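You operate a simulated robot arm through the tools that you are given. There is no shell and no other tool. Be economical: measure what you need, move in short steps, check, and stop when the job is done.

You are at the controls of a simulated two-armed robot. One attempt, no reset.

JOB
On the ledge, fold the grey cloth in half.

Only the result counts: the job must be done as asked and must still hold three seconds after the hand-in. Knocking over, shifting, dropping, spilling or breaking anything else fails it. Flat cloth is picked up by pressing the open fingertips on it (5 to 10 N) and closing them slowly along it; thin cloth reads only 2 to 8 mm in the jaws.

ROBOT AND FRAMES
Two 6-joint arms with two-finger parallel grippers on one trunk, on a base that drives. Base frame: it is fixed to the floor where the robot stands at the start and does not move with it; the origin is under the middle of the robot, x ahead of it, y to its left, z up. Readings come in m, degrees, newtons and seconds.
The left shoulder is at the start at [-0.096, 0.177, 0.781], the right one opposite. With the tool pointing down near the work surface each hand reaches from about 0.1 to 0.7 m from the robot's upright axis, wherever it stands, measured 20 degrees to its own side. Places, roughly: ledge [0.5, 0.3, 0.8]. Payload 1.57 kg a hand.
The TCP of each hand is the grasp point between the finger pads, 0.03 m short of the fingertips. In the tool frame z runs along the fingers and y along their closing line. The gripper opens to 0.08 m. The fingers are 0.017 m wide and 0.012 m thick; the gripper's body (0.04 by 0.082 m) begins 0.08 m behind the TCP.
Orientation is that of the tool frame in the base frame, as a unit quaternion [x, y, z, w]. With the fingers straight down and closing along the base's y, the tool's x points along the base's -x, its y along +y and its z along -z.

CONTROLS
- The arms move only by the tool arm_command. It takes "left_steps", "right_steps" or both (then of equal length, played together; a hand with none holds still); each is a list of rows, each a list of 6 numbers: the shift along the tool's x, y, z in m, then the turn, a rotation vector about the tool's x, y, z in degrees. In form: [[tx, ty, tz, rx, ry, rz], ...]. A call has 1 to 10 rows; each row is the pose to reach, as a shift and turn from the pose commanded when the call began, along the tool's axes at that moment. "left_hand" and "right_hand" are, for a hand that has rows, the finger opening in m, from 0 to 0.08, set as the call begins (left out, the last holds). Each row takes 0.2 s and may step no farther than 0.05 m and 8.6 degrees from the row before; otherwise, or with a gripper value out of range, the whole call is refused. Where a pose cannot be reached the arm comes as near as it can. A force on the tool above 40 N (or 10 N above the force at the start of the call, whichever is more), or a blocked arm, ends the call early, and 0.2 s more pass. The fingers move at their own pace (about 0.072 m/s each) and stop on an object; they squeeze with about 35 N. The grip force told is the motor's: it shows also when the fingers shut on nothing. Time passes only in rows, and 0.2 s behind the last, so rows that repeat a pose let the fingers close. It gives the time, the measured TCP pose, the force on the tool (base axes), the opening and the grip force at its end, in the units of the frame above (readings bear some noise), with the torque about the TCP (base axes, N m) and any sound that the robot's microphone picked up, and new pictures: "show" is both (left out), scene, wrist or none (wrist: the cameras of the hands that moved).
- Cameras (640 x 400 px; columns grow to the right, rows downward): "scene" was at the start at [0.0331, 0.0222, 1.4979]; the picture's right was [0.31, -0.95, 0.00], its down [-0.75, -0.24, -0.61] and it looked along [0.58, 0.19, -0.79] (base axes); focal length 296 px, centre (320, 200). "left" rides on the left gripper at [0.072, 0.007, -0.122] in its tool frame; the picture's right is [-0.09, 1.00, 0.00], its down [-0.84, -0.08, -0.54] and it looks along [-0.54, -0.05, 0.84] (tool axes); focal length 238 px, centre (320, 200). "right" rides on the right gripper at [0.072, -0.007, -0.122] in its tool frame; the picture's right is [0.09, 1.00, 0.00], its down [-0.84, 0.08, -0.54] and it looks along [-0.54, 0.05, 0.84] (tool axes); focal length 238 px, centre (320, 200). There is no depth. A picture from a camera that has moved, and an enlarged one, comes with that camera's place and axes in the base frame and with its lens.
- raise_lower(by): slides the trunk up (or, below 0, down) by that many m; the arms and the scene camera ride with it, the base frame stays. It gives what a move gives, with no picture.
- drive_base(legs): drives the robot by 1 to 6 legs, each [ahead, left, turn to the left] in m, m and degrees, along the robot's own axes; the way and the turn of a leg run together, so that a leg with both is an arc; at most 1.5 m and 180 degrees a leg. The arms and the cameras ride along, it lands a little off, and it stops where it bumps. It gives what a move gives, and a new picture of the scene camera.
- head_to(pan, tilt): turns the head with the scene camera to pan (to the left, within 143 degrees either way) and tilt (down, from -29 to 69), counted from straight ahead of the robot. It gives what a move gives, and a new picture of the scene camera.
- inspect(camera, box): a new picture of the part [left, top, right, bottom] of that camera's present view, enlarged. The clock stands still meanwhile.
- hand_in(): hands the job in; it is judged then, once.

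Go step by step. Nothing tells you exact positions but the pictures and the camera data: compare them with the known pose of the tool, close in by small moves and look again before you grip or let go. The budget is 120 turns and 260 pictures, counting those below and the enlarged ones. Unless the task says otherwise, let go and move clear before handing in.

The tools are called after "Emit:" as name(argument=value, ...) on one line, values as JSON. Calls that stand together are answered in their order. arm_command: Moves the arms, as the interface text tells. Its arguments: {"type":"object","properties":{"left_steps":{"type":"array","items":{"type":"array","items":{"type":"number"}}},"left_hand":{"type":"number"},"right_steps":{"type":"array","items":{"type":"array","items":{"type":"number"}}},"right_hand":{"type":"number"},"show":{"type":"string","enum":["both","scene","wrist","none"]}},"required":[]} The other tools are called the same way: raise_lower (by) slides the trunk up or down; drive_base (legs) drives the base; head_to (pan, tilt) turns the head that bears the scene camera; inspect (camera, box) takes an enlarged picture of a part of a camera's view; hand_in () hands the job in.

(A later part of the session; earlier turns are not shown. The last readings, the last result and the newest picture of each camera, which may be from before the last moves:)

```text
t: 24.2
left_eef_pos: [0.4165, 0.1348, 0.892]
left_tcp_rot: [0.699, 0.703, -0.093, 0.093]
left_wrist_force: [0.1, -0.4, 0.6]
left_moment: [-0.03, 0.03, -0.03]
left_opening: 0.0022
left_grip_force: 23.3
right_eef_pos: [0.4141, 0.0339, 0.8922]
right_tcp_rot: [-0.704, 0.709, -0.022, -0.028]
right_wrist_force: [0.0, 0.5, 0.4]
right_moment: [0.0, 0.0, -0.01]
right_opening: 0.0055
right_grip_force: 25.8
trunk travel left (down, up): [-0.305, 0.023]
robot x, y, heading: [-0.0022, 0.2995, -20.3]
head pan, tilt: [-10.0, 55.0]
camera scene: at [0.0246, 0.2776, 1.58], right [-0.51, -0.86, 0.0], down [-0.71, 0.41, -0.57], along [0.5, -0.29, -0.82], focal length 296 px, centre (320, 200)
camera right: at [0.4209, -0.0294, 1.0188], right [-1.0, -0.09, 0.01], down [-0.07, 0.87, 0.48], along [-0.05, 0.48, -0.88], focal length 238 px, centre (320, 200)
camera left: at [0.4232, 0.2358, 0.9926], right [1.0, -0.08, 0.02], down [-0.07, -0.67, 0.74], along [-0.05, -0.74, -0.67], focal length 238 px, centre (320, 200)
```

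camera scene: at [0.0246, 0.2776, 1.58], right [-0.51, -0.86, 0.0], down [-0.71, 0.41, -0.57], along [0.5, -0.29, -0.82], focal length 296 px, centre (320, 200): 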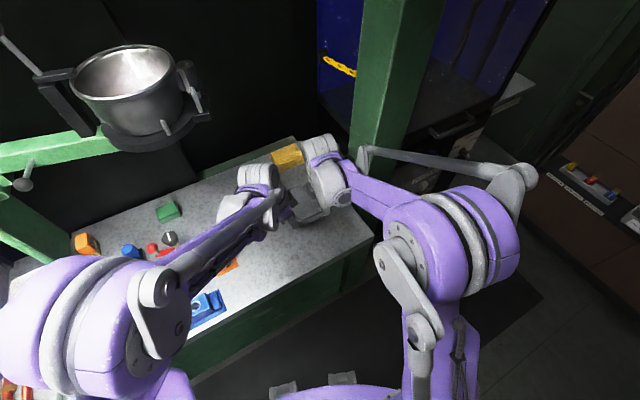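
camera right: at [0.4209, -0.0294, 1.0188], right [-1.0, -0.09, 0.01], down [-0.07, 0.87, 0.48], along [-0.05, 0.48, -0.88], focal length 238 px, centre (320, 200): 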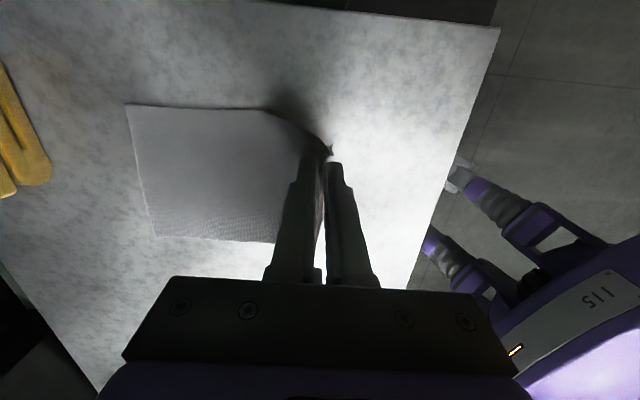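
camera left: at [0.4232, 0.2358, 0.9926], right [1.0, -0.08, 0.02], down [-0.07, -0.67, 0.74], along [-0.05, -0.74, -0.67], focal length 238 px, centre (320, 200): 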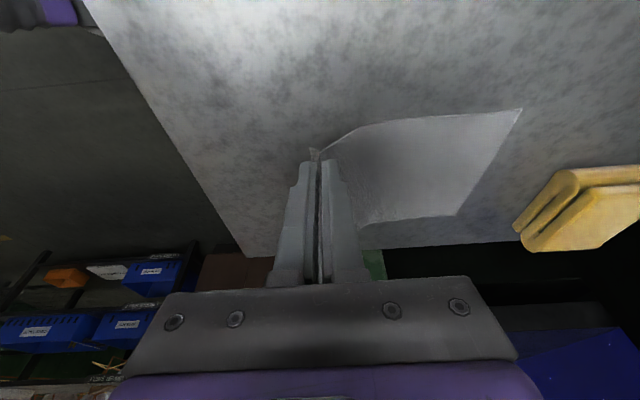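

Both corners are held and the far edge is at x≈0.571. The jaws hold roughly 2.5 cm of material, so I'll carry the pinch in an arc over to x≈0.55, which puts the fold line at the middle.

Emit:
arm_command(left_steps=[[-0.004, 0.015, -0.0145, 0, 0, 0], [-0.0065, 0.035, -0.024, 0, 0, 0], [-0.008, 0.06, -0.029, 0, 0, 0], [-0.007, 0.085, -0.027, 0, 0, 0], [-0.005, 0.105, -0.019, 0, 0, 0], [-0.0013, 0.12, -0.005, 0, 0, 0], [0.0026, 0.131, 0.0097, 0, 0, 0], [0.0052, 0.135, 0.0193, 0, 0, 0]], right_steps=[[0.001, -0.015, -0.015, 0, 0, 0], [0.0018, -0.035, -0.025, 0, 0, 0], [0.002, -0.06, -0.03, 0, 0, 0], [0.002, -0.085, -0.028, 0, 0, 0], [0.0014, -0.105, -0.02, 0, 0, 0], [0.0003, -0.12, -0.005, 0, 0, 0], [-0.0007, -0.131, 0.01, 0, 0, 0], [-0.0014, -0.135, 0.02, 0, 0, 0]])

```text
t: 26.0
left_eef_pos: [0.5535, 0.1353, 0.871]
left_tcp_rot: [0.7, 0.702, -0.092, 0.093]
left_wrist_force: [-0.2, -2.7, 0.2]
left_moment: [-0.03, -0.02, 0.02]
left_opening: 0.0021
left_grip_force: 24.1
right_eef_pos: [0.5491, 0.0322, 0.8681]
right_tcp_rot: [-0.705, 0.708, -0.023, -0.026]
right_wrist_force: [0.5, 1.9, 0.0]
right_moment: [0.04, 0.02, -0.02]
right_opening: 0.0059
right_grip_force: 25.6
trunk travel left (down, up): [-0.305, 0.023]
robot x, y, heading: [-0.0012, 0.2993, -20.3]
head pan, tilt: [-10.0, 55.0]
camera scene: at [0.0249, 0.2774, 1.58], right [-0.51, -0.86, 0.0], down [-0.71, 0.41, -0.57], along [0.49, -0.29, -0.82], focal length 296 px, centre (320, 200)
camera right: at [0.5562, -0.0305, 0.9954], right [-1.0, -0.09, 0.01], down [-0.07, 0.87, 0.48], along [-0.05, 0.48, -0.88], focal length 238 px, centre (320, 200)
camera left: at [0.5599, 0.2364, 0.9722], right [1.0, -0.09, 0.02], down [-0.07, -0.67, 0.74], along [-0.05, -0.74, -0.67], focal length 238 px, centre (320, 200)
```

scene: 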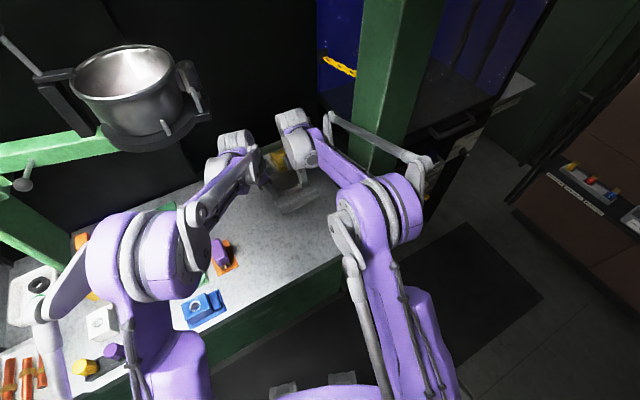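
right: 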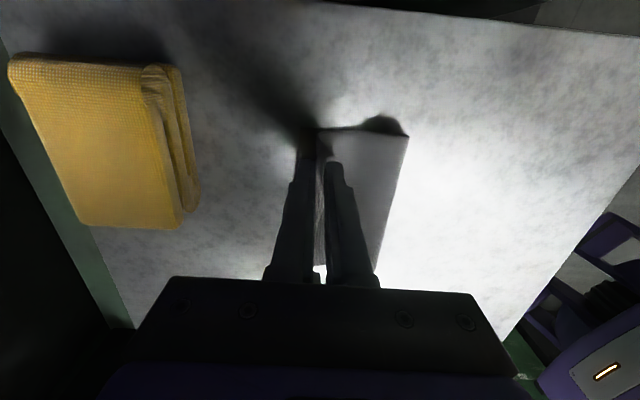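
left: 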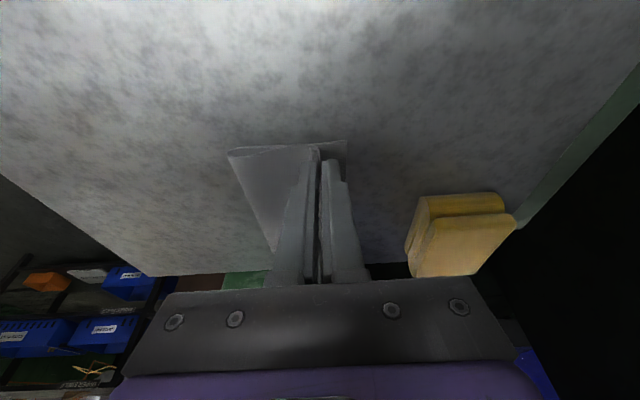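

Emit:
inspect(camera="right", box=[240, 80, 440, 300])

Emit:
inspect(camera="left", box=[200, 110, 400, 290])

```text
1.82 times, centred on (340, 190) of right
camera zoom: at [0.5562, -0.0305, 0.9954], right [-1.0, -0.09, 0.01], down [-0.07, 0.87, 0.48], along [-0.05, 0.48, -0.88], focal length 433 px, centre (284, 218)
```

zoom: 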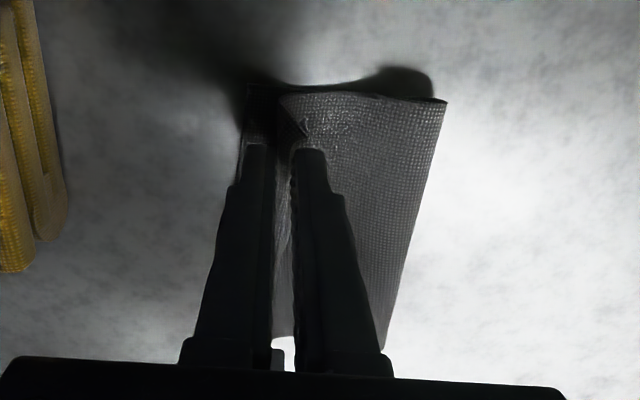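

```text
2.22 times, centred on (300, 200) of left
camera zoom: at [0.5599, 0.2364, 0.9722], right [1.0, -0.09, 0.02], down [-0.07, -0.67, 0.74], along [-0.05, -0.74, -0.67], focal length 530 px, centre (364, 200)
```

zoom: 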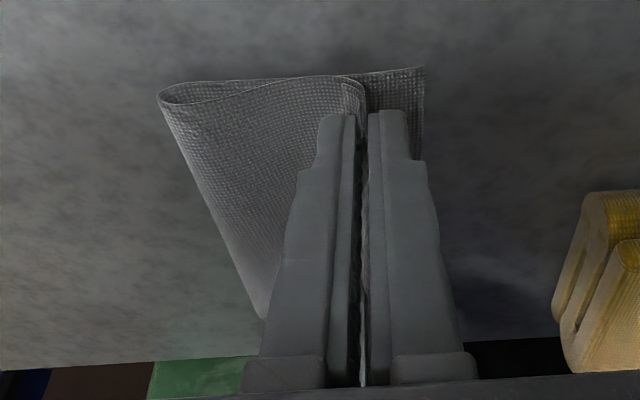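

The fold looks right: the far edge sits about 1.2 cm beyond the jaws, with only a small cuff behind them. I'll lower so the pinch almost touches and then release.

Emit:
arm_command(left_steps=[[0.0018, 0.002, 0.007, 0, 0, 0], [0.0036, 0.003, 0.0135, 0, 0, 0]], right_steps=[[-0.0004, -0.002, 0.006, 0, 0, 0], [-0.0008, -0.003, 0.012, 0, 0, 0]], show="none")

Emit:
arm_command(left_steps=[[0, 0, 0, 0, 0, 0], [0, 0, 0, 0, 0, 0]], right_steps=[[0, 0, 0, 0, 0, 0], [0, 0, 0, 0, 0, 0]], left_hand=0.025, right_hand=0.025, show="wrist")

```text
t: 26.6
left_eef_pos: [0.5551, 0.1348, 0.8581]
left_tcp_rot: [0.7, 0.702, -0.093, 0.092]
left_wrist_force: [-1.0, -3.2, 6.2]
left_moment: [-0.12, -0.02, -0.04]
left_opening: 0.0019
left_grip_force: 23.3
right_eef_pos: [0.5508, 0.0325, 0.8575]
right_tcp_rot: [-0.704, 0.709, -0.024, -0.027]
right_wrist_force: [0.3, 2.7, 0.4]
right_moment: [0.07, -0.03, 0.02]
right_opening: 0.0056
right_grip_force: 25.7
trunk travel left (down, up): [-0.305, 0.023]
robot x, y, heading: [0.0011, 0.3038, -20.4]
head pan, tilt: [-10.0, 55.0]
```

```text
t: 27.2
left_eef_pos: [0.555, 0.1361, 0.8585]
left_tcp_rot: [0.7, 0.702, -0.092, 0.093]
left_wrist_force: [-0.8, 0.9, 0.1]
left_moment: [0.0, -0.02, 0.0]
left_opening: 0.0251
left_grip_force: 0.1
right_eef_pos: [0.5521, 0.0328, 0.8573]
right_tcp_rot: [-0.705, 0.709, -0.023, -0.027]
right_wrist_force: [0.5, 0.4, -0.3]
right_moment: [-0.03, 0.01, 0.0]
right_opening: 0.025
right_grip_force: 0.1
trunk travel left (down, up): [-0.305, 0.023]
robot x, y, heading: [0.0007, 0.2992, -20.4]
head pan, tilt: [-10.0, 55.0]
camera right: at [0.5591, -0.031, 0.9833], right [-1.0, -0.09, 0.01], down [-0.07, 0.87, 0.48], along [-0.05, 0.48, -0.88], focal length 238 px, centre (320, 200)
camera left: at [0.5615, 0.2368, 0.9584], right [1.0, -0.08, 0.02], down [-0.07, -0.67, 0.74], along [-0.05, -0.74, -0.67], focal length 238 px, centre (320, 200)
```

right: 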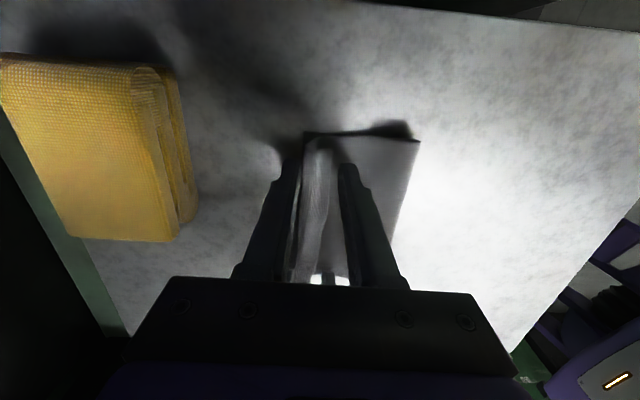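
left: 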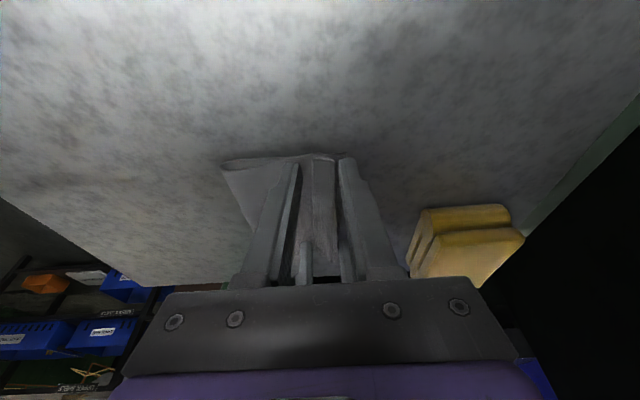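

The jaws are open with a small ridge between them. I'll raise both hands to see how the cloth settles.

Emit:
arm_command(left_steps=[[-0.005, 0, -0.02, 0, 0, 0], [-0.012, 0, -0.045, 0, 0, 0], [-0.02, 0, -0.075, 0, 0, 0]], right_steps=[[0.001, 0, -0.02, 0, 0, 0], [0.003, 0, -0.045, 0, 0, 0], [0.005, 0, -0.075, 0, 0, 0]], show="wrist")

Emit:
inspect(camera="right", box=[240, 80, 440, 280])

Emit:
inspect(camera="left", box=[200, 80, 400, 280])

```text
t: 28.0
left_eef_pos: [0.5539, 0.1363, 0.9368]
left_tcp_rot: [0.7, 0.702, -0.093, 0.093]
left_wrist_force: [0.1, 0.4, 0.1]
left_moment: [-0.01, -0.02, -0.02]
left_opening: 0.0249
left_grip_force: 0.0
right_eef_pos: [0.5521, 0.0321, 0.9345]
right_tcp_rot: [-0.705, 0.709, -0.023, -0.027]
right_wrist_force: [-0.1, 0.0, -0.6]
right_moment: [0.02, -0.01, 0.01]
right_opening: 0.025
right_grip_force: 0.0
trunk travel left (down, up): [-0.305, 0.023]
robot x, y, heading: [0.0043, 0.3008, -20.0]
head pan, tilt: [-10.0, 55.0]
camera right: at [0.5584, -0.0295, 1.0597], right [-1.0, -0.09, 0.01], down [-0.07, 0.87, 0.48], along [-0.05, 0.48, -0.88], focal length 238 px, centre (320, 200)
camera left: at [0.5601, 0.2372, 1.0374], right [1.0, -0.09, 0.02], down [-0.07, -0.67, 0.74], along [-0.05, -0.74, -0.67], focal length 238 px, centre (320, 200)
```

right: 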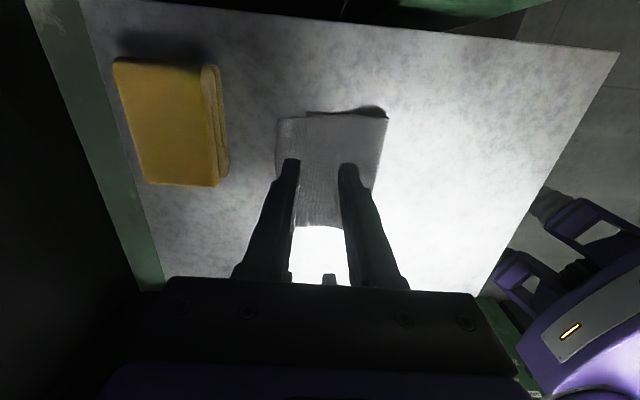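
left: 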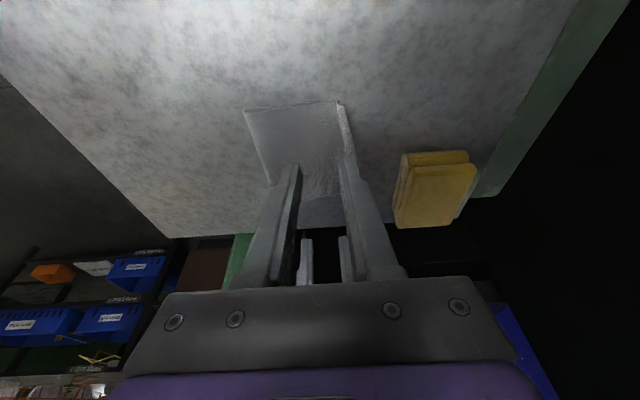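

```text
2.00 times, centred on (340, 180) of right
camera zoom: at [0.5584, -0.0295, 1.0597], right [-1.0, -0.09, 0.01], down [-0.07, 0.87, 0.48], along [-0.05, 0.48, -0.88], focal length 477 px, centre (280, 240)
```

zoom: 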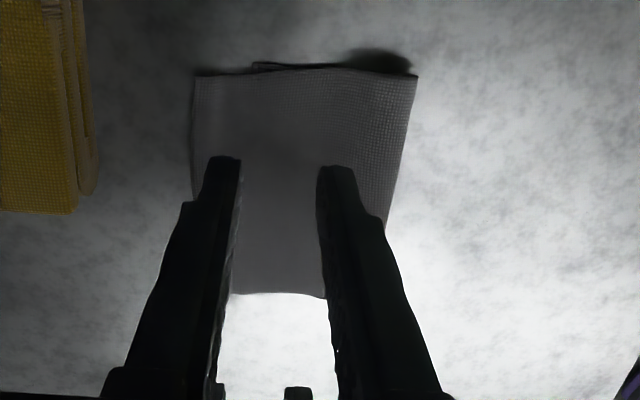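

```text
2.00 times, centred on (300, 180) of left
camera zoom: at [0.5601, 0.2372, 1.0374], right [1.0, -0.09, 0.02], down [-0.07, -0.67, 0.74], along [-0.05, -0.74, -0.67], focal length 477 px, centre (360, 240)
```

zoom: 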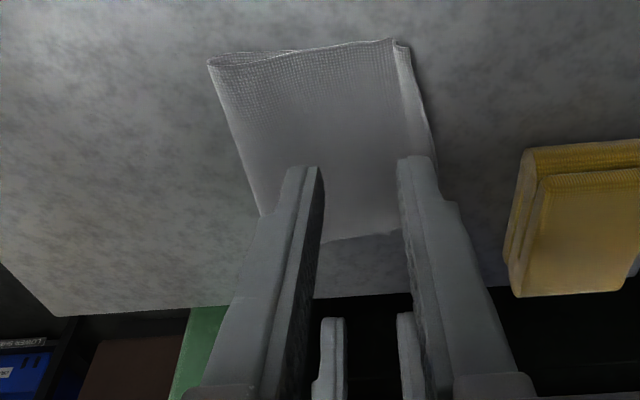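

The edge unfolded itself. But the top layer looks slanted, overshooting the lower far edge by about 2.5 cm on the right (y≈0.01) and roughly matching on the left. I'll move the left hand aside and look closer.

Emit:
arm_command(left_steps=[[0.03, -0.015, -0.01, 0, 0, 0], [0.06, -0.03, -0.02, 0, 0, 0], [0.09, -0.045, -0.03, 0, 0, 0]], right_steps=[[0, 0, -0.02, 0, 0, 0], [0, 0.0, -0.03, 0, 0, 0], [0, 0, -0.04, 0, 0, 0]], show="none")

Emit:
inspect(camera="left", box=[200, 40, 440, 200])

Emit:
inspect(camera="right", box=[240, 80, 440, 240])

Emit:
inspect(camera="scene", box=[240, 130, 340, 220])

```text
t: 28.8
left_eef_pos: [0.5071, 0.2327, 0.9425]
left_tcp_rot: [0.7, 0.702, -0.092, 0.094]
left_wrist_force: [-0.8, 0.7, 0.0]
left_moment: [-0.01, -0.01, -0.02]
left_opening: 0.0252
left_grip_force: 0.0
right_eef_pos: [0.5517, 0.0371, 0.9729]
right_tcp_rot: [-0.705, 0.708, -0.022, -0.028]
right_wrist_force: [-0.2, -0.9, 0.3]
right_moment: [-0.03, -0.02, -0.02]
right_opening: 0.0251
right_grip_force: 0.0
trunk travel left (down, up): [-0.305, 0.023]
robot x, y, heading: [-0.0008, 0.3023, -20.4]
head pan, tilt: [-10.0, 55.0]
```

```text
2.50 times, centred on (320, 120) of left
camera zoom: at [0.5144, 0.3329, 1.0431], right [1.0, -0.09, 0.02], down [-0.08, -0.67, 0.74], along [-0.05, -0.74, -0.67], focal length 596 px, centre (320, 400)
```

zoom: 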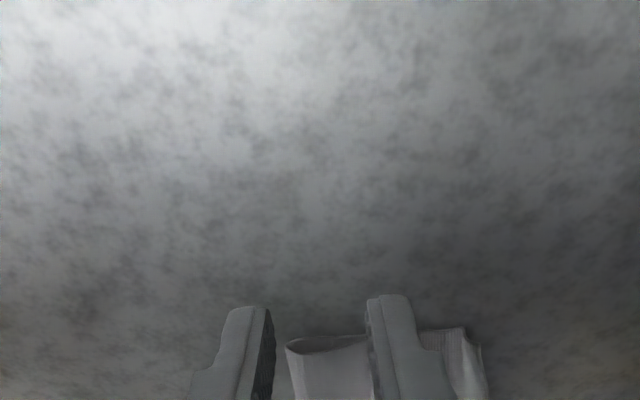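

```text
2.50 times, centred on (340, 160) of right
camera zoom: at [0.5584, -0.0258, 1.1002], right [-1.0, -0.09, 0.01], down [-0.07, 0.87, 0.48], along [-0.05, 0.48, -0.88], focal length 596 px, centre (270, 300)
```

zoom: 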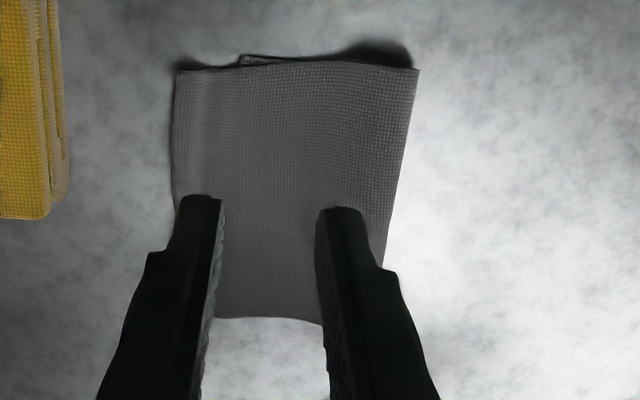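

```text
4.44 times, centred on (290, 175) of scene
camera zoom: at [0.024, 0.2784, 1.58], right [-0.51, -0.86, 0.0], down [-0.71, 0.41, -0.57], along [0.5, -0.29, -0.82], focal length 1313 px, centre (453, 311)
```

zoom: 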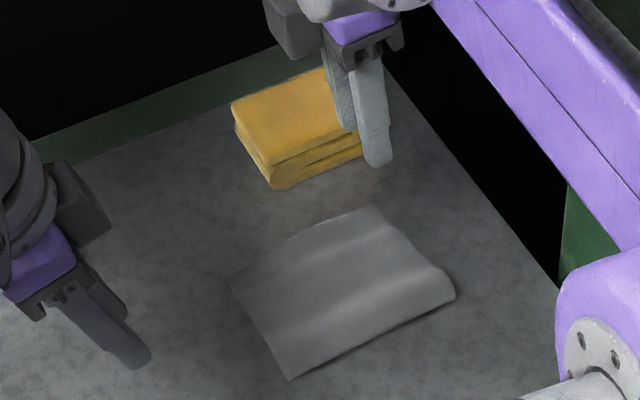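

The cloth is folded, but the top edge overshoots the bottom edge: about 2.5 cm on the right side, about 1 cm on the left. I'll use the right hand to pick up the overhanging single-layer edge near its right corner and bring it back.

Emit:
arm_command(right_steps=[[0.001, -0.012, 0.03, 0, 0, 0], [0.002, -0.024, 0.06, 0, 0, 0], [0.002, -0.0343, 0.085, 0, 0, 0], [0.002, -0.0343, 0.103, 0, 0, 0]], right_hand=0.018, show="wrist")

Emit:
inspect(camera="right", box=[260, 80, 440, 260])

```text
t: 29.8
left_eef_pos: [0.509, 0.232, 0.9424]
left_tcp_rot: [0.7, 0.702, -0.092, 0.092]
left_wrist_force: [-0.4, -0.6, -0.6]
left_moment: [-0.01, 0.05, 0.02]
left_opening: 0.0252
left_grip_force: 0.0
right_eef_pos: [0.5853, 0.0269, 0.872]
right_tcp_rot: [-0.705, 0.708, -0.023, -0.028]
right_wrist_force: [-1.1, 0.4, -0.5]
right_moment: [0.01, 0.02, 0.06]
right_opening: 0.018
right_grip_force: 0.1
trunk travel left (down, up): [-0.305, 0.023]
robot x, y, heading: [-0.0013, 0.302, -20.2]
head pan, tilt: [-10.0, 55.0]
camera right: at [0.594, -0.0365, 0.9979], right [-1.0, -0.09, 0.01], down [-0.07, 0.87, 0.48], along [-0.05, 0.48, -0.88], focal length 238 px, centre (320, 200)
```

right: 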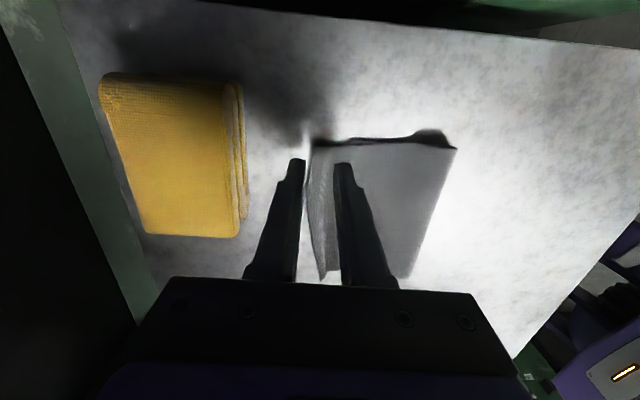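

```text
2.22 times, centred on (350, 170) of right
camera zoom: at [0.594, -0.0365, 0.9979], right [-1.0, -0.09, 0.01], down [-0.07, 0.87, 0.48], along [-0.05, 0.48, -0.88], focal length 530 px, centre (253, 267)
```

zoom: 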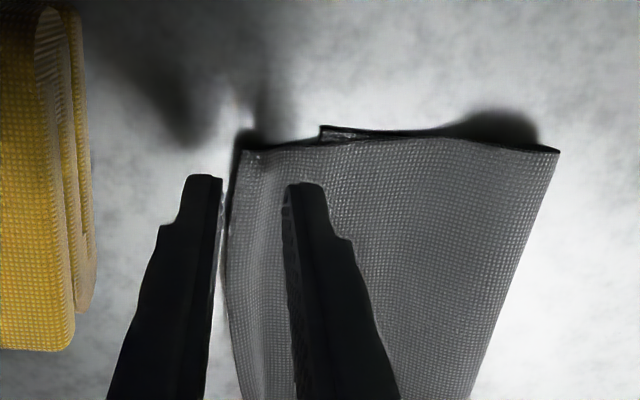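

Good: the inner finger is over the single-layer overhang and the outer finger is just past the edge. I'll descend.

Emit:
arm_command(right_steps=[[-0.0003, 0, 0.006, 0, 0, 0], [-0.0007, 0, 0.012, 0, 0, 0], [-0.001, 0, 0.018, 0, 0, 0], [-0.001, 0, 0.0195, 0, 0, 0]], show="none")

```text
t: 30.8
left_eef_pos: [0.5082, 0.2306, 0.9424]
left_tcp_rot: [0.699, 0.703, -0.093, 0.092]
left_wrist_force: [-0.1, -0.1, -0.4]
left_moment: [-0.03, 0.02, 0.0]
left_opening: 0.0249
left_grip_force: 0.1
right_eef_pos: [0.5865, 0.0267, 0.8521]
right_tcp_rot: [-0.705, 0.708, -0.023, -0.028]
right_wrist_force: [1.3, 0.2, 7.4]
right_moment: [0.05, 0.14, -0.04]
right_opening: 0.0173
right_grip_force: 0.2
trunk travel left (down, up): [-0.305, 0.023]
robot x, y, heading: [0.001, 0.3013, -20.5]
head pan, tilt: [-10.0, 55.0]
```

Contact is 7 N. I'll close slowly.

Emit:
arm_command(right_steps=[[0, 0, 0, 0, 0, 0], [0, 0, 0, 0, 0, 0]], right_hand=0.009, show="none")

Emit:
arm_command(right_steps=[[0, 0, 0, 0, 0, 0], [0, 0, 0, 0, 0, 0], [0, 0, 0, 0, 0, 0]], right_hand=0, show="none")

Emit:
inspect(camera="right", box=[260, 80, 440, 260])

```text
t: 31.4
left_eef_pos: [0.5071, 0.2299, 0.9427]
left_tcp_rot: [0.7, 0.702, -0.092, 0.092]
left_wrist_force: [0.3, -0.6, -0.6]
left_moment: [0.03, 0.01, 0.0]
left_opening: 0.0246
left_grip_force: 0.0
right_eef_pos: [0.5857, 0.0268, 0.8521]
right_tcp_rot: [-0.705, 0.709, -0.024, -0.027]
right_wrist_force: [1.7, -0.7, 10.7]
right_moment: [0.01, 0.16, -0.05]
right_opening: 0.009
right_grip_force: 0.1
trunk travel left (down, up): [-0.305, 0.023]
robot x, y, heading: [-0.0021, 0.3013, -20.4]
head pan, tilt: [-10.0, 55.0]
```

```text
t: 32.2
left_eef_pos: [0.5071, 0.2312, 0.9417]
left_tcp_rot: [0.7, 0.702, -0.092, 0.093]
left_wrist_force: [-0.3, -0.9, -0.8]
left_moment: [0.0, -0.04, 0.02]
left_opening: 0.0252
left_grip_force: 0.0
right_eef_pos: [0.5851, 0.0272, 0.8513]
right_tcp_rot: [-0.705, 0.709, -0.024, -0.027]
right_wrist_force: [-2.5, -0.4, 11.3]
right_moment: [0.04, 0.18, -0.02]
right_opening: 0.0055
right_grip_force: 25.3
trunk travel left (down, up): [-0.305, 0.023]
robot x, y, heading: [-0.0004, 0.3019, -20.3]
head pan, tilt: [-10.0, 55.0]
```

```text
2.22 times, centred on (350, 170) of right
camera zoom: at [0.5926, -0.0358, 0.9783], right [-1.0, -0.09, 0.01], down [-0.07, 0.87, 0.48], along [-0.05, 0.48, -0.88], focal length 530 px, centre (253, 267)
```

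zoom: 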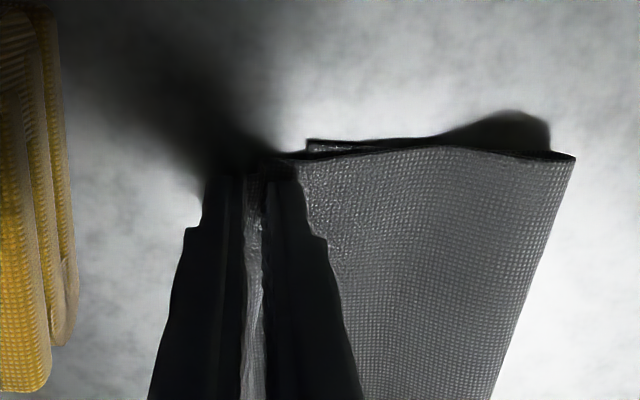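

It's holding 5.5 mm. I'll lift 2 cm, bring it back 2.5 cm in −x and lower.

Emit:
arm_command(right_steps=[[0.0007, 0.002, -0.01, 0, 0, 0], [0.0014, 0.008, -0.02, 0, 0, 0], [0.0014, 0.016, -0.022, 0, 0, 0], [0.0014, 0.024, -0.02, 0, 0, 0], [0.0007, 0.025, -0.012, 0, 0, 0], [0.0005, 0.025, -0.007, 0, 0, 0]], show="none")

Emit:
inspect(camera="right", box=[260, 80, 440, 260])

Emit:
inspect(camera="scene", box=[240, 130, 340, 220])

```text
t: 33.6
left_eef_pos: [0.5077, 0.2299, 0.942]
left_tcp_rot: [0.7, 0.702, -0.091, 0.093]
left_wrist_force: [0.2, 0.5, 0.9]
left_moment: [0.02, -0.02, -0.01]
left_opening: 0.0252
left_grip_force: 0.0
right_eef_pos: [0.5612, 0.0259, 0.8576]
right_tcp_rot: [-0.704, 0.709, -0.022, -0.028]
right_wrist_force: [0.3, 0.7, 0.5]
right_moment: [-0.01, 0.01, -0.02]
right_opening: 0.0052
right_grip_force: 25.4
trunk travel left (down, up): [-0.305, 0.023]
robot x, y, heading: [0.0041, 0.304, -20.0]
head pan, tilt: [-10.0, 55.0]
```

```text
2.22 times, centred on (350, 170) of right
camera zoom: at [0.5684, -0.0369, 0.9842], right [-1.0, -0.09, 0.01], down [-0.07, 0.87, 0.48], along [-0.05, 0.48, -0.88], focal length 530 px, centre (253, 267)
```

zoom: 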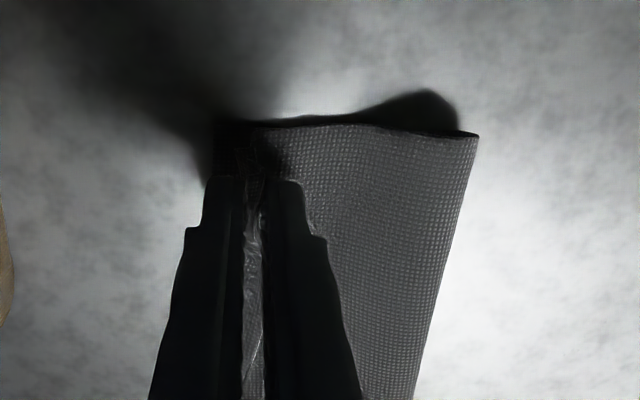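

```text
4.44 times, centred on (290, 175) of scene
camera zoom: at [0.0247, 0.2774, 1.58], right [-0.51, -0.86, 0.0], down [-0.71, 0.41, -0.57], along [0.49, -0.29, -0.82], focal length 1313 px, centre (453, 311)
```

zoom: 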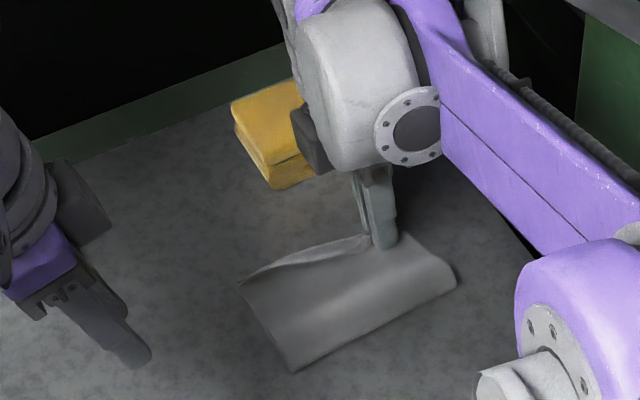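

The right corner is back with the lower edge just visible beyond it. I'll release, rise and look.

Emit:
arm_command(right_steps=[[0, 0, 0, 0, 0, 0], [0, 0, 0, 0, 0, 0], [0.001, 0, -0.02, 0, 0, 0], [0.003, 0, -0.05, 0, 0, 0], [0.006, 0, -0.09, 0, 0, 0]], right_hand=0.02, show="none")

Emit:
inspect(camera="right", box=[220, 80, 440, 280])

Emit:
inspect(camera="scene", box=[240, 130, 340, 220])

```text
t: 34.8
left_eef_pos: [0.508, 0.2316, 0.9431]
left_tcp_rot: [0.7, 0.703, -0.092, 0.092]
left_wrist_force: [0.2, 0.0, -1.1]
left_moment: [-0.02, 0.0, 0.0]
left_opening: 0.0248
left_grip_force: 0.0
right_eef_pos: [0.5611, 0.0272, 0.9499]
right_tcp_rot: [-0.705, 0.708, -0.022, -0.027]
right_wrist_force: [-0.6, -1.1, 0.0]
right_moment: [-0.01, 0.06, 0.0]
right_opening: 0.02
right_grip_force: 0.1
trunk travel left (down, up): [-0.305, 0.023]
robot x, y, heading: [-0.0004, 0.2999, -20.2]
head pan, tilt: [-10.0, 55.0]
```

```text
2.00 times, centred on (330, 180) of right
camera zoom: at [0.5687, -0.0354, 1.0752], right [-1.0, -0.09, 0.01], down [-0.07, 0.87, 0.48], along [-0.05, 0.48, -0.88], focal length 477 px, centre (300, 240)
```

zoom: 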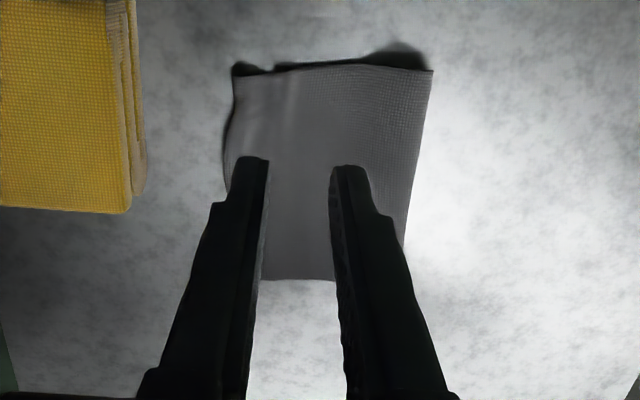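

```text
4.44 times, centred on (290, 175) of scene
camera zoom: at [0.0243, 0.2777, 1.5801], right [-0.51, -0.86, 0.0], down [-0.71, 0.41, -0.57], along [0.5, -0.29, -0.82], focal length 1313 px, centre (453, 311)
```

zoom: 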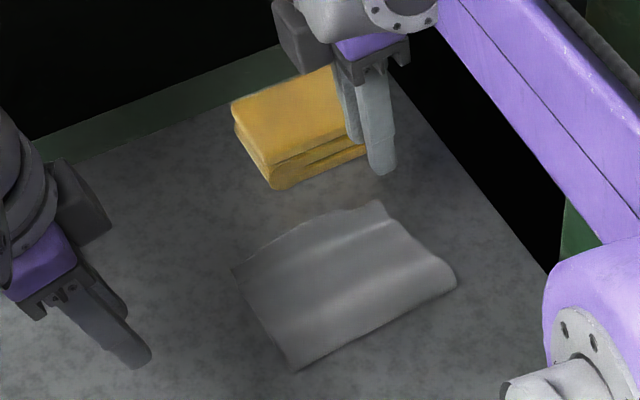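

The layer sprang back because its slack sits in a hump near the fold. I'll iron it: closed fingertips on the top layer near the far edge, swept toward the fold with light pressure. First I'll hover.

Emit:
arm_command(left_steps=[[-0.03, 0.022, 0.008, 0, 0, 0], [-0.06, 0.044, 0.016, 0, 0, 0], [-0.0947, 0.067, 0.0254, 0, 0, 0], [-0.085, 0.067, 0.06, 0, 0, 0], [-0.0758, 0.067, 0.0959, 0, 0, 0]], right_steps=[[-0.002, -0.007, 0.0, 0, 0, 0], [-0.004, -0.014, 0.01, 0, 0, 0], [-0.007, -0.014, 0.03, 0, 0, 0], [-0.009, -0.014, 0.055, 0, 0, 0], [-0.01, -0.014, 0.08, 0, 0, 0]], left_hand=0, right_hand=0, show="wrist")

```text
t: 36.0
left_eef_pos: [0.573, 0.1308, 0.8683]
left_tcp_rot: [0.7, 0.702, -0.091, 0.093]
left_wrist_force: [-0.6, 0.1, 0.0]
left_moment: [-0.05, -0.02, 0.0]
left_opening: 0.0
left_grip_force: 21.5
right_eef_pos: [0.5731, 0.0339, 0.8673]
right_tcp_rot: [-0.705, 0.709, -0.023, -0.027]
right_wrist_force: [-0.8, 0.5, 0.3]
right_moment: [0.01, -0.04, -0.04]
right_opening: 0.0
right_grip_force: 20.8
trunk travel left (down, up): [-0.305, 0.023]
robot x, y, heading: [-0.0031, 0.298, -20.5]
head pan, tilt: [-10.0, 55.0]
camera right: at [0.5803, -0.0305, 0.9943], right [-1.0, -0.09, 0.01], down [-0.07, 0.87, 0.48], along [-0.05, 0.48, -0.88], focal length 238 px, centre (320, 200)
camera left: at [0.5793, 0.2327, 0.9692], right [1.0, -0.09, 0.03], down [-0.08, -0.67, 0.74], along [-0.05, -0.74, -0.67], focal length 238 px, centre (320, 200)
```

right: 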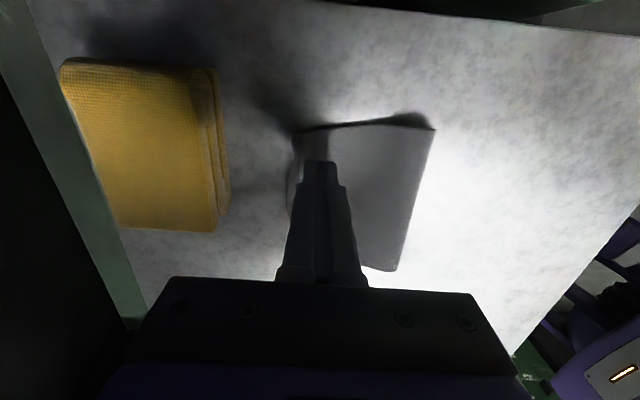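
left: 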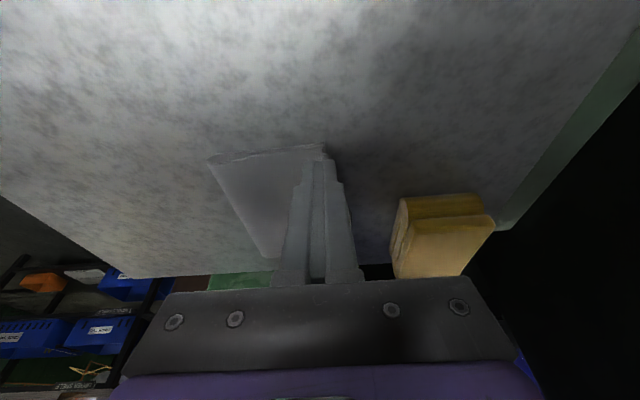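

On the left side the edges already match at x≈0.577, so only the right overshoots. I'll pin the left side lightly and iron with the right.

Emit:
arm_command(left_steps=[[0.0013, -0.004, 0.005, 0, 0, 0], [0.0026, -0.008, 0.01, 0, 0, 0], [0.0035, -0.008, 0.013, 0, 0, 0]], right_steps=[[0, 0, 0.005, 0, 0, 0], [-0.0005, 0, 0.01, 0, 0, 0], [-0.001, 0, 0.0125, 0, 0, 0]], show="none")

```text
t: 36.8
left_eef_pos: [0.5686, 0.1328, 0.8549]
left_tcp_rot: [0.7, 0.703, -0.092, 0.092]
left_wrist_force: [0.7, -0.5, 0.2]
left_moment: [-0.01, -0.03, 0.0]
left_opening: 0.0
left_grip_force: 20.8
right_eef_pos: [0.5747, 0.0312, 0.8551]
right_tcp_rot: [-0.704, 0.709, -0.023, -0.028]
right_wrist_force: [0.2, -0.6, 1.7]
right_moment: [-0.02, -0.01, 0.01]
right_opening: 0.0
right_grip_force: 21.7
trunk travel left (down, up): [-0.305, 0.023]
robot x, y, heading: [0.002, 0.3031, -20.4]
head pan, tilt: [-10.0, 55.0]
```

Emit:
arm_command(left_steps=[[0.0003, 0, 0.0012, 0, 0, 0], [0.0006, 0, 0.0024, 0, 0, 0]], right_steps=[[0, 0, 0.001, 0, 0, 0], [0, 0, 0.002, 0, 0, 0]], show="none")

```text
t: 37.4
left_eef_pos: [0.5683, 0.132, 0.8524]
left_tcp_rot: [0.7, 0.702, -0.092, 0.094]
left_wrist_force: [0.2, -1.2, 13.1]
left_moment: [-0.02, -0.02, -0.04]
left_opening: 0.0
left_grip_force: 21.6
right_eef_pos: [0.5737, 0.0319, 0.854]
right_tcp_rot: [-0.705, 0.708, -0.024, -0.026]
right_wrist_force: [-1.3, 0.4, -0.3]
right_moment: [0.02, -0.02, -0.01]
right_opening: 0.0
right_grip_force: 21.8
trunk travel left (down, up): [-0.305, 0.023]
robot x, y, heading: [0.001, 0.3008, -20.2]
head pan, tilt: [-10.0, 55.0]
```

The left is pinned at 13 N. Now I'll press and drag with the right.

Emit:
arm_command(right_steps=[[0, 0, 0.0014, 0, 0, 0], [0, 0.003, 0.0014, 0, 0, 0], [0, 0.006, 0.0014, 0, 0, 0], [0, 0.01, 0.0014, 0, 0, 0], [0, 0.014, 0.0014, 0, 0, 0], [0, 0.018, 0.0014, 0, 0, 0], [0, 0.022, 0.0014, 0, 0, 0]], show="none")

Emit:
inspect(camera="right", box=[220, 80, 440, 280])

```text
t: 39.0
left_eef_pos: [0.5676, 0.1336, 0.8533]
left_tcp_rot: [0.7, 0.702, -0.092, 0.094]
left_wrist_force: [1.0, -4.5, 15.5]
left_moment: [-0.13, -0.1, 0.02]
left_opening: 0.0
left_grip_force: 21.8
right_eef_pos: [0.5521, 0.0315, 0.8523]
right_tcp_rot: [-0.705, 0.708, -0.023, -0.027]
right_wrist_force: [1.5, 2.7, 8.0]
right_moment: [0.08, -0.03, -0.02]
right_opening: 0.0
right_grip_force: 20.9
trunk travel left (down, up): [-0.305, 0.023]
robot x, y, heading: [-0.0002, 0.2997, -20.2]
head pan, tilt: [-10.0, 55.0]
```

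```text
2.00 times, centred on (330, 180) of right
camera zoom: at [0.5591, -0.0311, 0.9786], right [-1.0, -0.09, 0.01], down [-0.07, 0.87, 0.48], along [-0.05, 0.48, -0.88], focal length 477 px, centre (300, 240)
```

zoom: 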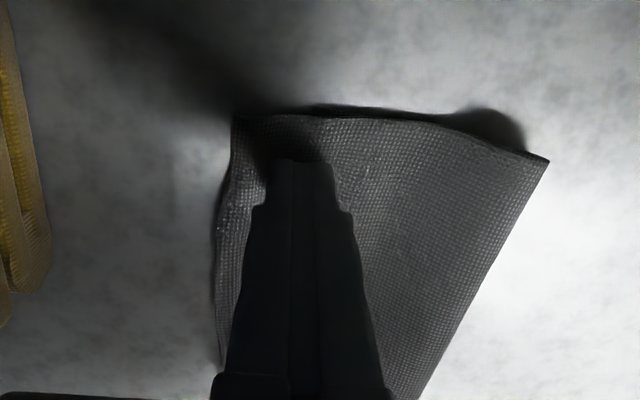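

The right edge moved back to about 0.575 and the fold to about 0.473. I'll lift the right hand and check whether the lower layer moved too.

Emit:
arm_command(right_steps=[[0.001, 0, -0.02, 0, 0, 0], [0.003, 0.0, -0.05, 0, 0, 0], [0.006, 0, -0.09, 0, 0, 0]], show="none")

Emit:
inspect(camera="right", box=[220, 80, 440, 280])

Emit:
inspect(camera="scene", box=[240, 130, 340, 220])

```text
t: 39.8
left_eef_pos: [0.5675, 0.133, 0.8533]
left_tcp_rot: [0.7, 0.702, -0.092, 0.093]
left_wrist_force: [1.8, -1.6, 20.0]
left_moment: [-0.08, -0.05, 0.0]
left_opening: 0.0001
left_grip_force: 21.3
right_eef_pos: [0.5519, 0.0322, 0.9417]
right_tcp_rot: [-0.705, 0.708, -0.023, -0.027]
right_wrist_force: [-0.2, -0.1, -0.9]
right_moment: [-0.01, 0.01, 0.03]
right_opening: 0.0001
right_grip_force: 21.9
trunk travel left (down, up): [-0.305, 0.023]
robot x, y, heading: [0.0018, 0.3008, -20.1]
head pan, tilt: [-10.0, 55.0]
```

```text
2.00 times, centred on (330, 180) of right
camera zoom: at [0.5597, -0.0304, 1.0677], right [-1.0, -0.09, 0.01], down [-0.07, 0.87, 0.48], along [-0.05, 0.48, -0.88], focal length 477 px, centre (300, 240)
```

zoom: 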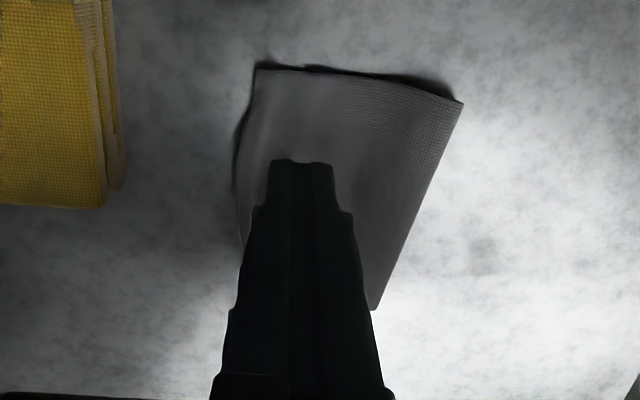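

```text
4.44 times, centred on (290, 175) of scene
camera zoom: at [0.0228, 0.2779, 1.5801], right [-0.51, -0.86, 0.0], down [-0.71, 0.41, -0.57], along [0.5, -0.29, -0.82], focal length 1313 px, centre (453, 311)
```

zoom: 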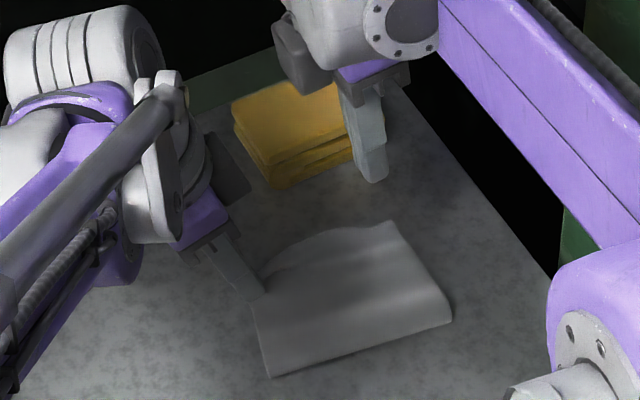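

Emit:
inspect(camera="right", box=[325, 95, 465, 175])

Emit:
inspect(camera="left", box=[200, 100, 400, 280])

```text
4.57 times, centred on (395, 135) of right
camera zoom: at [0.5597, -0.0304, 1.0677], right [-1.0, -0.09, 0.01], down [-0.07, 0.87, 0.48], along [-0.05, 0.48, -0.88], focal length 1090 px, centre (-23, 497)
```

zoom: 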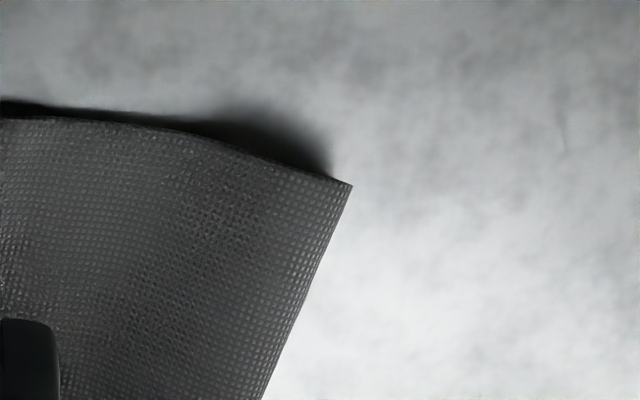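

```text
2.22 times, centred on (300, 190) of left
camera zoom: at [0.5744, 0.2336, 0.9537], right [1.0, -0.08, 0.03], down [-0.08, -0.67, 0.74], along [-0.05, -0.74, -0.67], focal length 530 px, centre (364, 222)
```

zoom: 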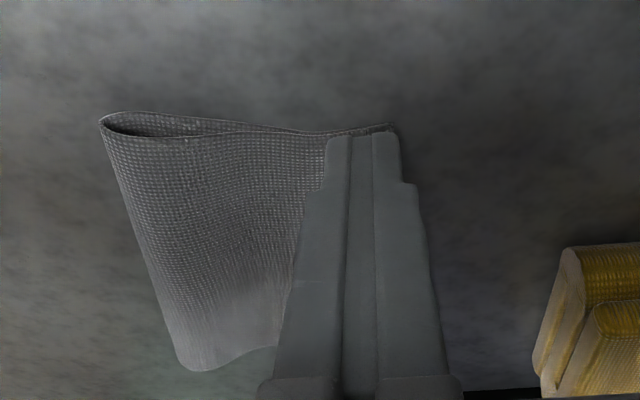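

Emit:
inspect(camera="right", box=[270, 90, 370, 160])

```text
5.71 times, centred on (320, 125) of right
camera zoom: at [0.5597, -0.0304, 1.0677], right [-1.0, -0.09, 0.01], down [-0.07, 0.87, 0.48], along [-0.05, 0.48, -0.88], focal length 1362 px, centre (320, 629)
```

zoom: 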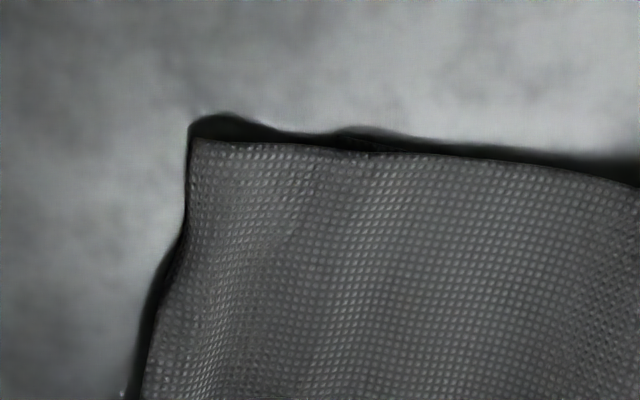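

The lower layer was dragged along too (its corner is near x≈0.548), so the overhang remains. I'll keep the left pinned and regrip the overhanging right edge. Then I'll lift it higher, re-lay it about 2.5 cm further back, and press it down before releasing.

Emit:
arm_command(right_steps=[[0.0, -0.01, 0.02, 0, 0, 0], [0.0, -0.021, 0.045, 0, 0, 0], [0, -0.021, 0.07, 0, 0, 0]], right_hand=0.016, show="none")

Emit:
inspect(camera="right", box=[260, 80, 440, 260])

```text
t: 40.6
left_eef_pos: [0.5688, 0.1326, 0.8538]
left_tcp_rot: [0.699, 0.703, -0.093, 0.093]
left_wrist_force: [0.7, -1.1, 18.8]
left_moment: [-0.08, -0.06, 0.0]
left_opening: 0.0
left_grip_force: 21.1
right_eef_pos: [0.5729, 0.0268, 0.8721]
right_tcp_rot: [-0.704, 0.709, -0.023, -0.027]
right_wrist_force: [-0.2, 0.9, -0.2]
right_moment: [0.01, 0.01, 0.0]
right_opening: 0.016
right_grip_force: 0.1
trunk travel left (down, up): [-0.305, 0.023]
robot x, y, heading: [0.0027, 0.2986, -20.4]
head pan, tilt: [-10.0, 55.0]
```

```text
2.22 times, centred on (350, 170) of right
camera zoom: at [0.58, -0.036, 0.9984], right [-1.0, -0.09, 0.01], down [-0.07, 0.87, 0.48], along [-0.05, 0.48, -0.88], focal length 530 px, centre (253, 267)
```

zoom: 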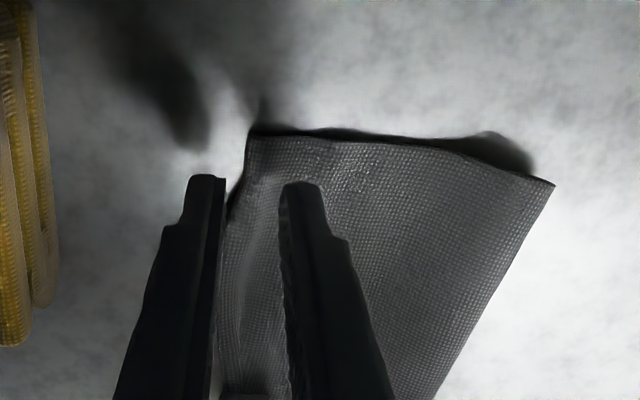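

Emit:
arm_command(right_steps=[[-0.0003, -0.001, 0.007, 0, 0, 0], [-0.0007, -0.002, 0.014, 0, 0, 0], [-0.001, -0.002, 0.018, 0, 0, 0], [-0.001, -0.002, 0.0196, 0, 0, 0]], show="none")

```text
t: 41.6
left_eef_pos: [0.568, 0.1326, 0.8535]
left_tcp_rot: [0.699, 0.703, -0.091, 0.093]
left_wrist_force: [0.7, -1.3, 19.3]
left_moment: [-0.06, -0.05, -0.01]
left_opening: 0.0
left_grip_force: 21.2
right_eef_pos: [0.5745, 0.0266, 0.8528]
right_tcp_rot: [-0.705, 0.709, -0.023, -0.027]
right_wrist_force: [0.1, -0.7, -0.3]
right_moment: [0.01, 0.0, 0.0]
right_opening: 0.0157
right_grip_force: 0.0
trunk travel left (down, up): [-0.305, 0.023]
robot x, y, heading: [0.0025, 0.2992, -20.3]
head pan, tilt: [-10.0, 55.0]
```

Emit:
arm_command(right_steps=[[0, 0, 0.001, 0, 0, 0], [0, 0, 0.001, 0, 0, 0]], show="none")

Emit:
arm_command(right_steps=[[0, 0, 0.0002, 0, 0, 0], [0, 0, 0.0002, 0, 0, 0]], right_hand=0.008, show="none")

Emit:
arm_command(right_steps=[[0, 0, 0, 0, 0, 0], [0, 0, 0, 0, 0, 0]], right_hand=0, show="none")

Emit:
inspect(camera="right", box=[260, 80, 440, 260])

```text
t: 42.2
left_eef_pos: [0.5674, 0.1327, 0.8524]
left_tcp_rot: [0.7, 0.702, -0.092, 0.093]
left_wrist_force: [0.9, -1.7, 17.9]
left_moment: [-0.05, -0.07, -0.01]
left_opening: 0.0001
left_grip_force: 21.5
right_eef_pos: [0.574, 0.0273, 0.8516]
right_tcp_rot: [-0.704, 0.709, -0.024, -0.027]
right_wrist_force: [-0.1, 0.4, 2.0]
right_moment: [0.01, -0.01, -0.02]
right_opening: 0.0161
right_grip_force: 0.1
trunk travel left (down, up): [-0.305, 0.023]
robot x, y, heading: [-0.0009, 0.2982, -20.2]
head pan, tilt: [-10.0, 55.0]
```

```text
t: 42.8
left_eef_pos: [0.5676, 0.1328, 0.8531]
left_tcp_rot: [0.7, 0.702, -0.092, 0.093]
left_wrist_force: [0.3, -2.2, 18.2]
left_moment: [-0.05, -0.07, 0.01]
left_opening: 0.0
left_grip_force: 21.6
right_eef_pos: [0.5748, 0.0268, 0.8502]
right_tcp_rot: [-0.705, 0.708, -0.023, -0.028]
right_wrist_force: [-0.6, 0.3, 2.8]
right_moment: [0.01, 0.02, 0.0]
right_opening: 0.0079
right_grip_force: 0.0
trunk travel left (down, up): [-0.305, 0.023]
robot x, y, heading: [0.004, 0.3013, -20.1]
head pan, tilt: [-10.0, 55.0]
```

```text
t: 43.4
left_eef_pos: [0.5674, 0.1322, 0.8533]
left_tcp_rot: [0.7, 0.703, -0.091, 0.093]
left_wrist_force: [0.8, -0.4, 19.0]
left_moment: [-0.06, -0.09, 0.02]
left_opening: 0.0
left_grip_force: 21.1
right_eef_pos: [0.5746, 0.0268, 0.8517]
right_tcp_rot: [-0.705, 0.709, -0.023, -0.028]
right_wrist_force: [0.2, -0.9, 2.6]
right_moment: [-0.02, 0.04, 0.01]
right_opening: 0.0001
right_grip_force: 21.5
trunk travel left (down, up): [-0.305, 0.023]
robot x, y, heading: [0.0012, 0.3013, -20.1]
head pan, tilt: [-10.0, 55.0]
```

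```text
2.22 times, centred on (350, 170) of right
camera zoom: at [0.5814, -0.0367, 0.9784], right [-1.0, -0.09, 0.01], down [-0.07, 0.87, 0.48], along [-0.05, 0.48, -0.88], focal length 530 px, centre (253, 267)
```

zoom: 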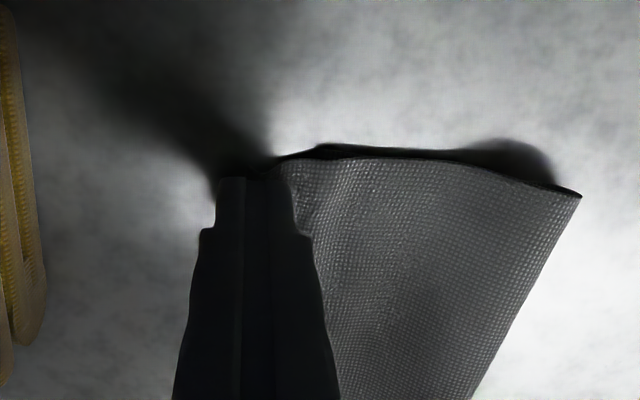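

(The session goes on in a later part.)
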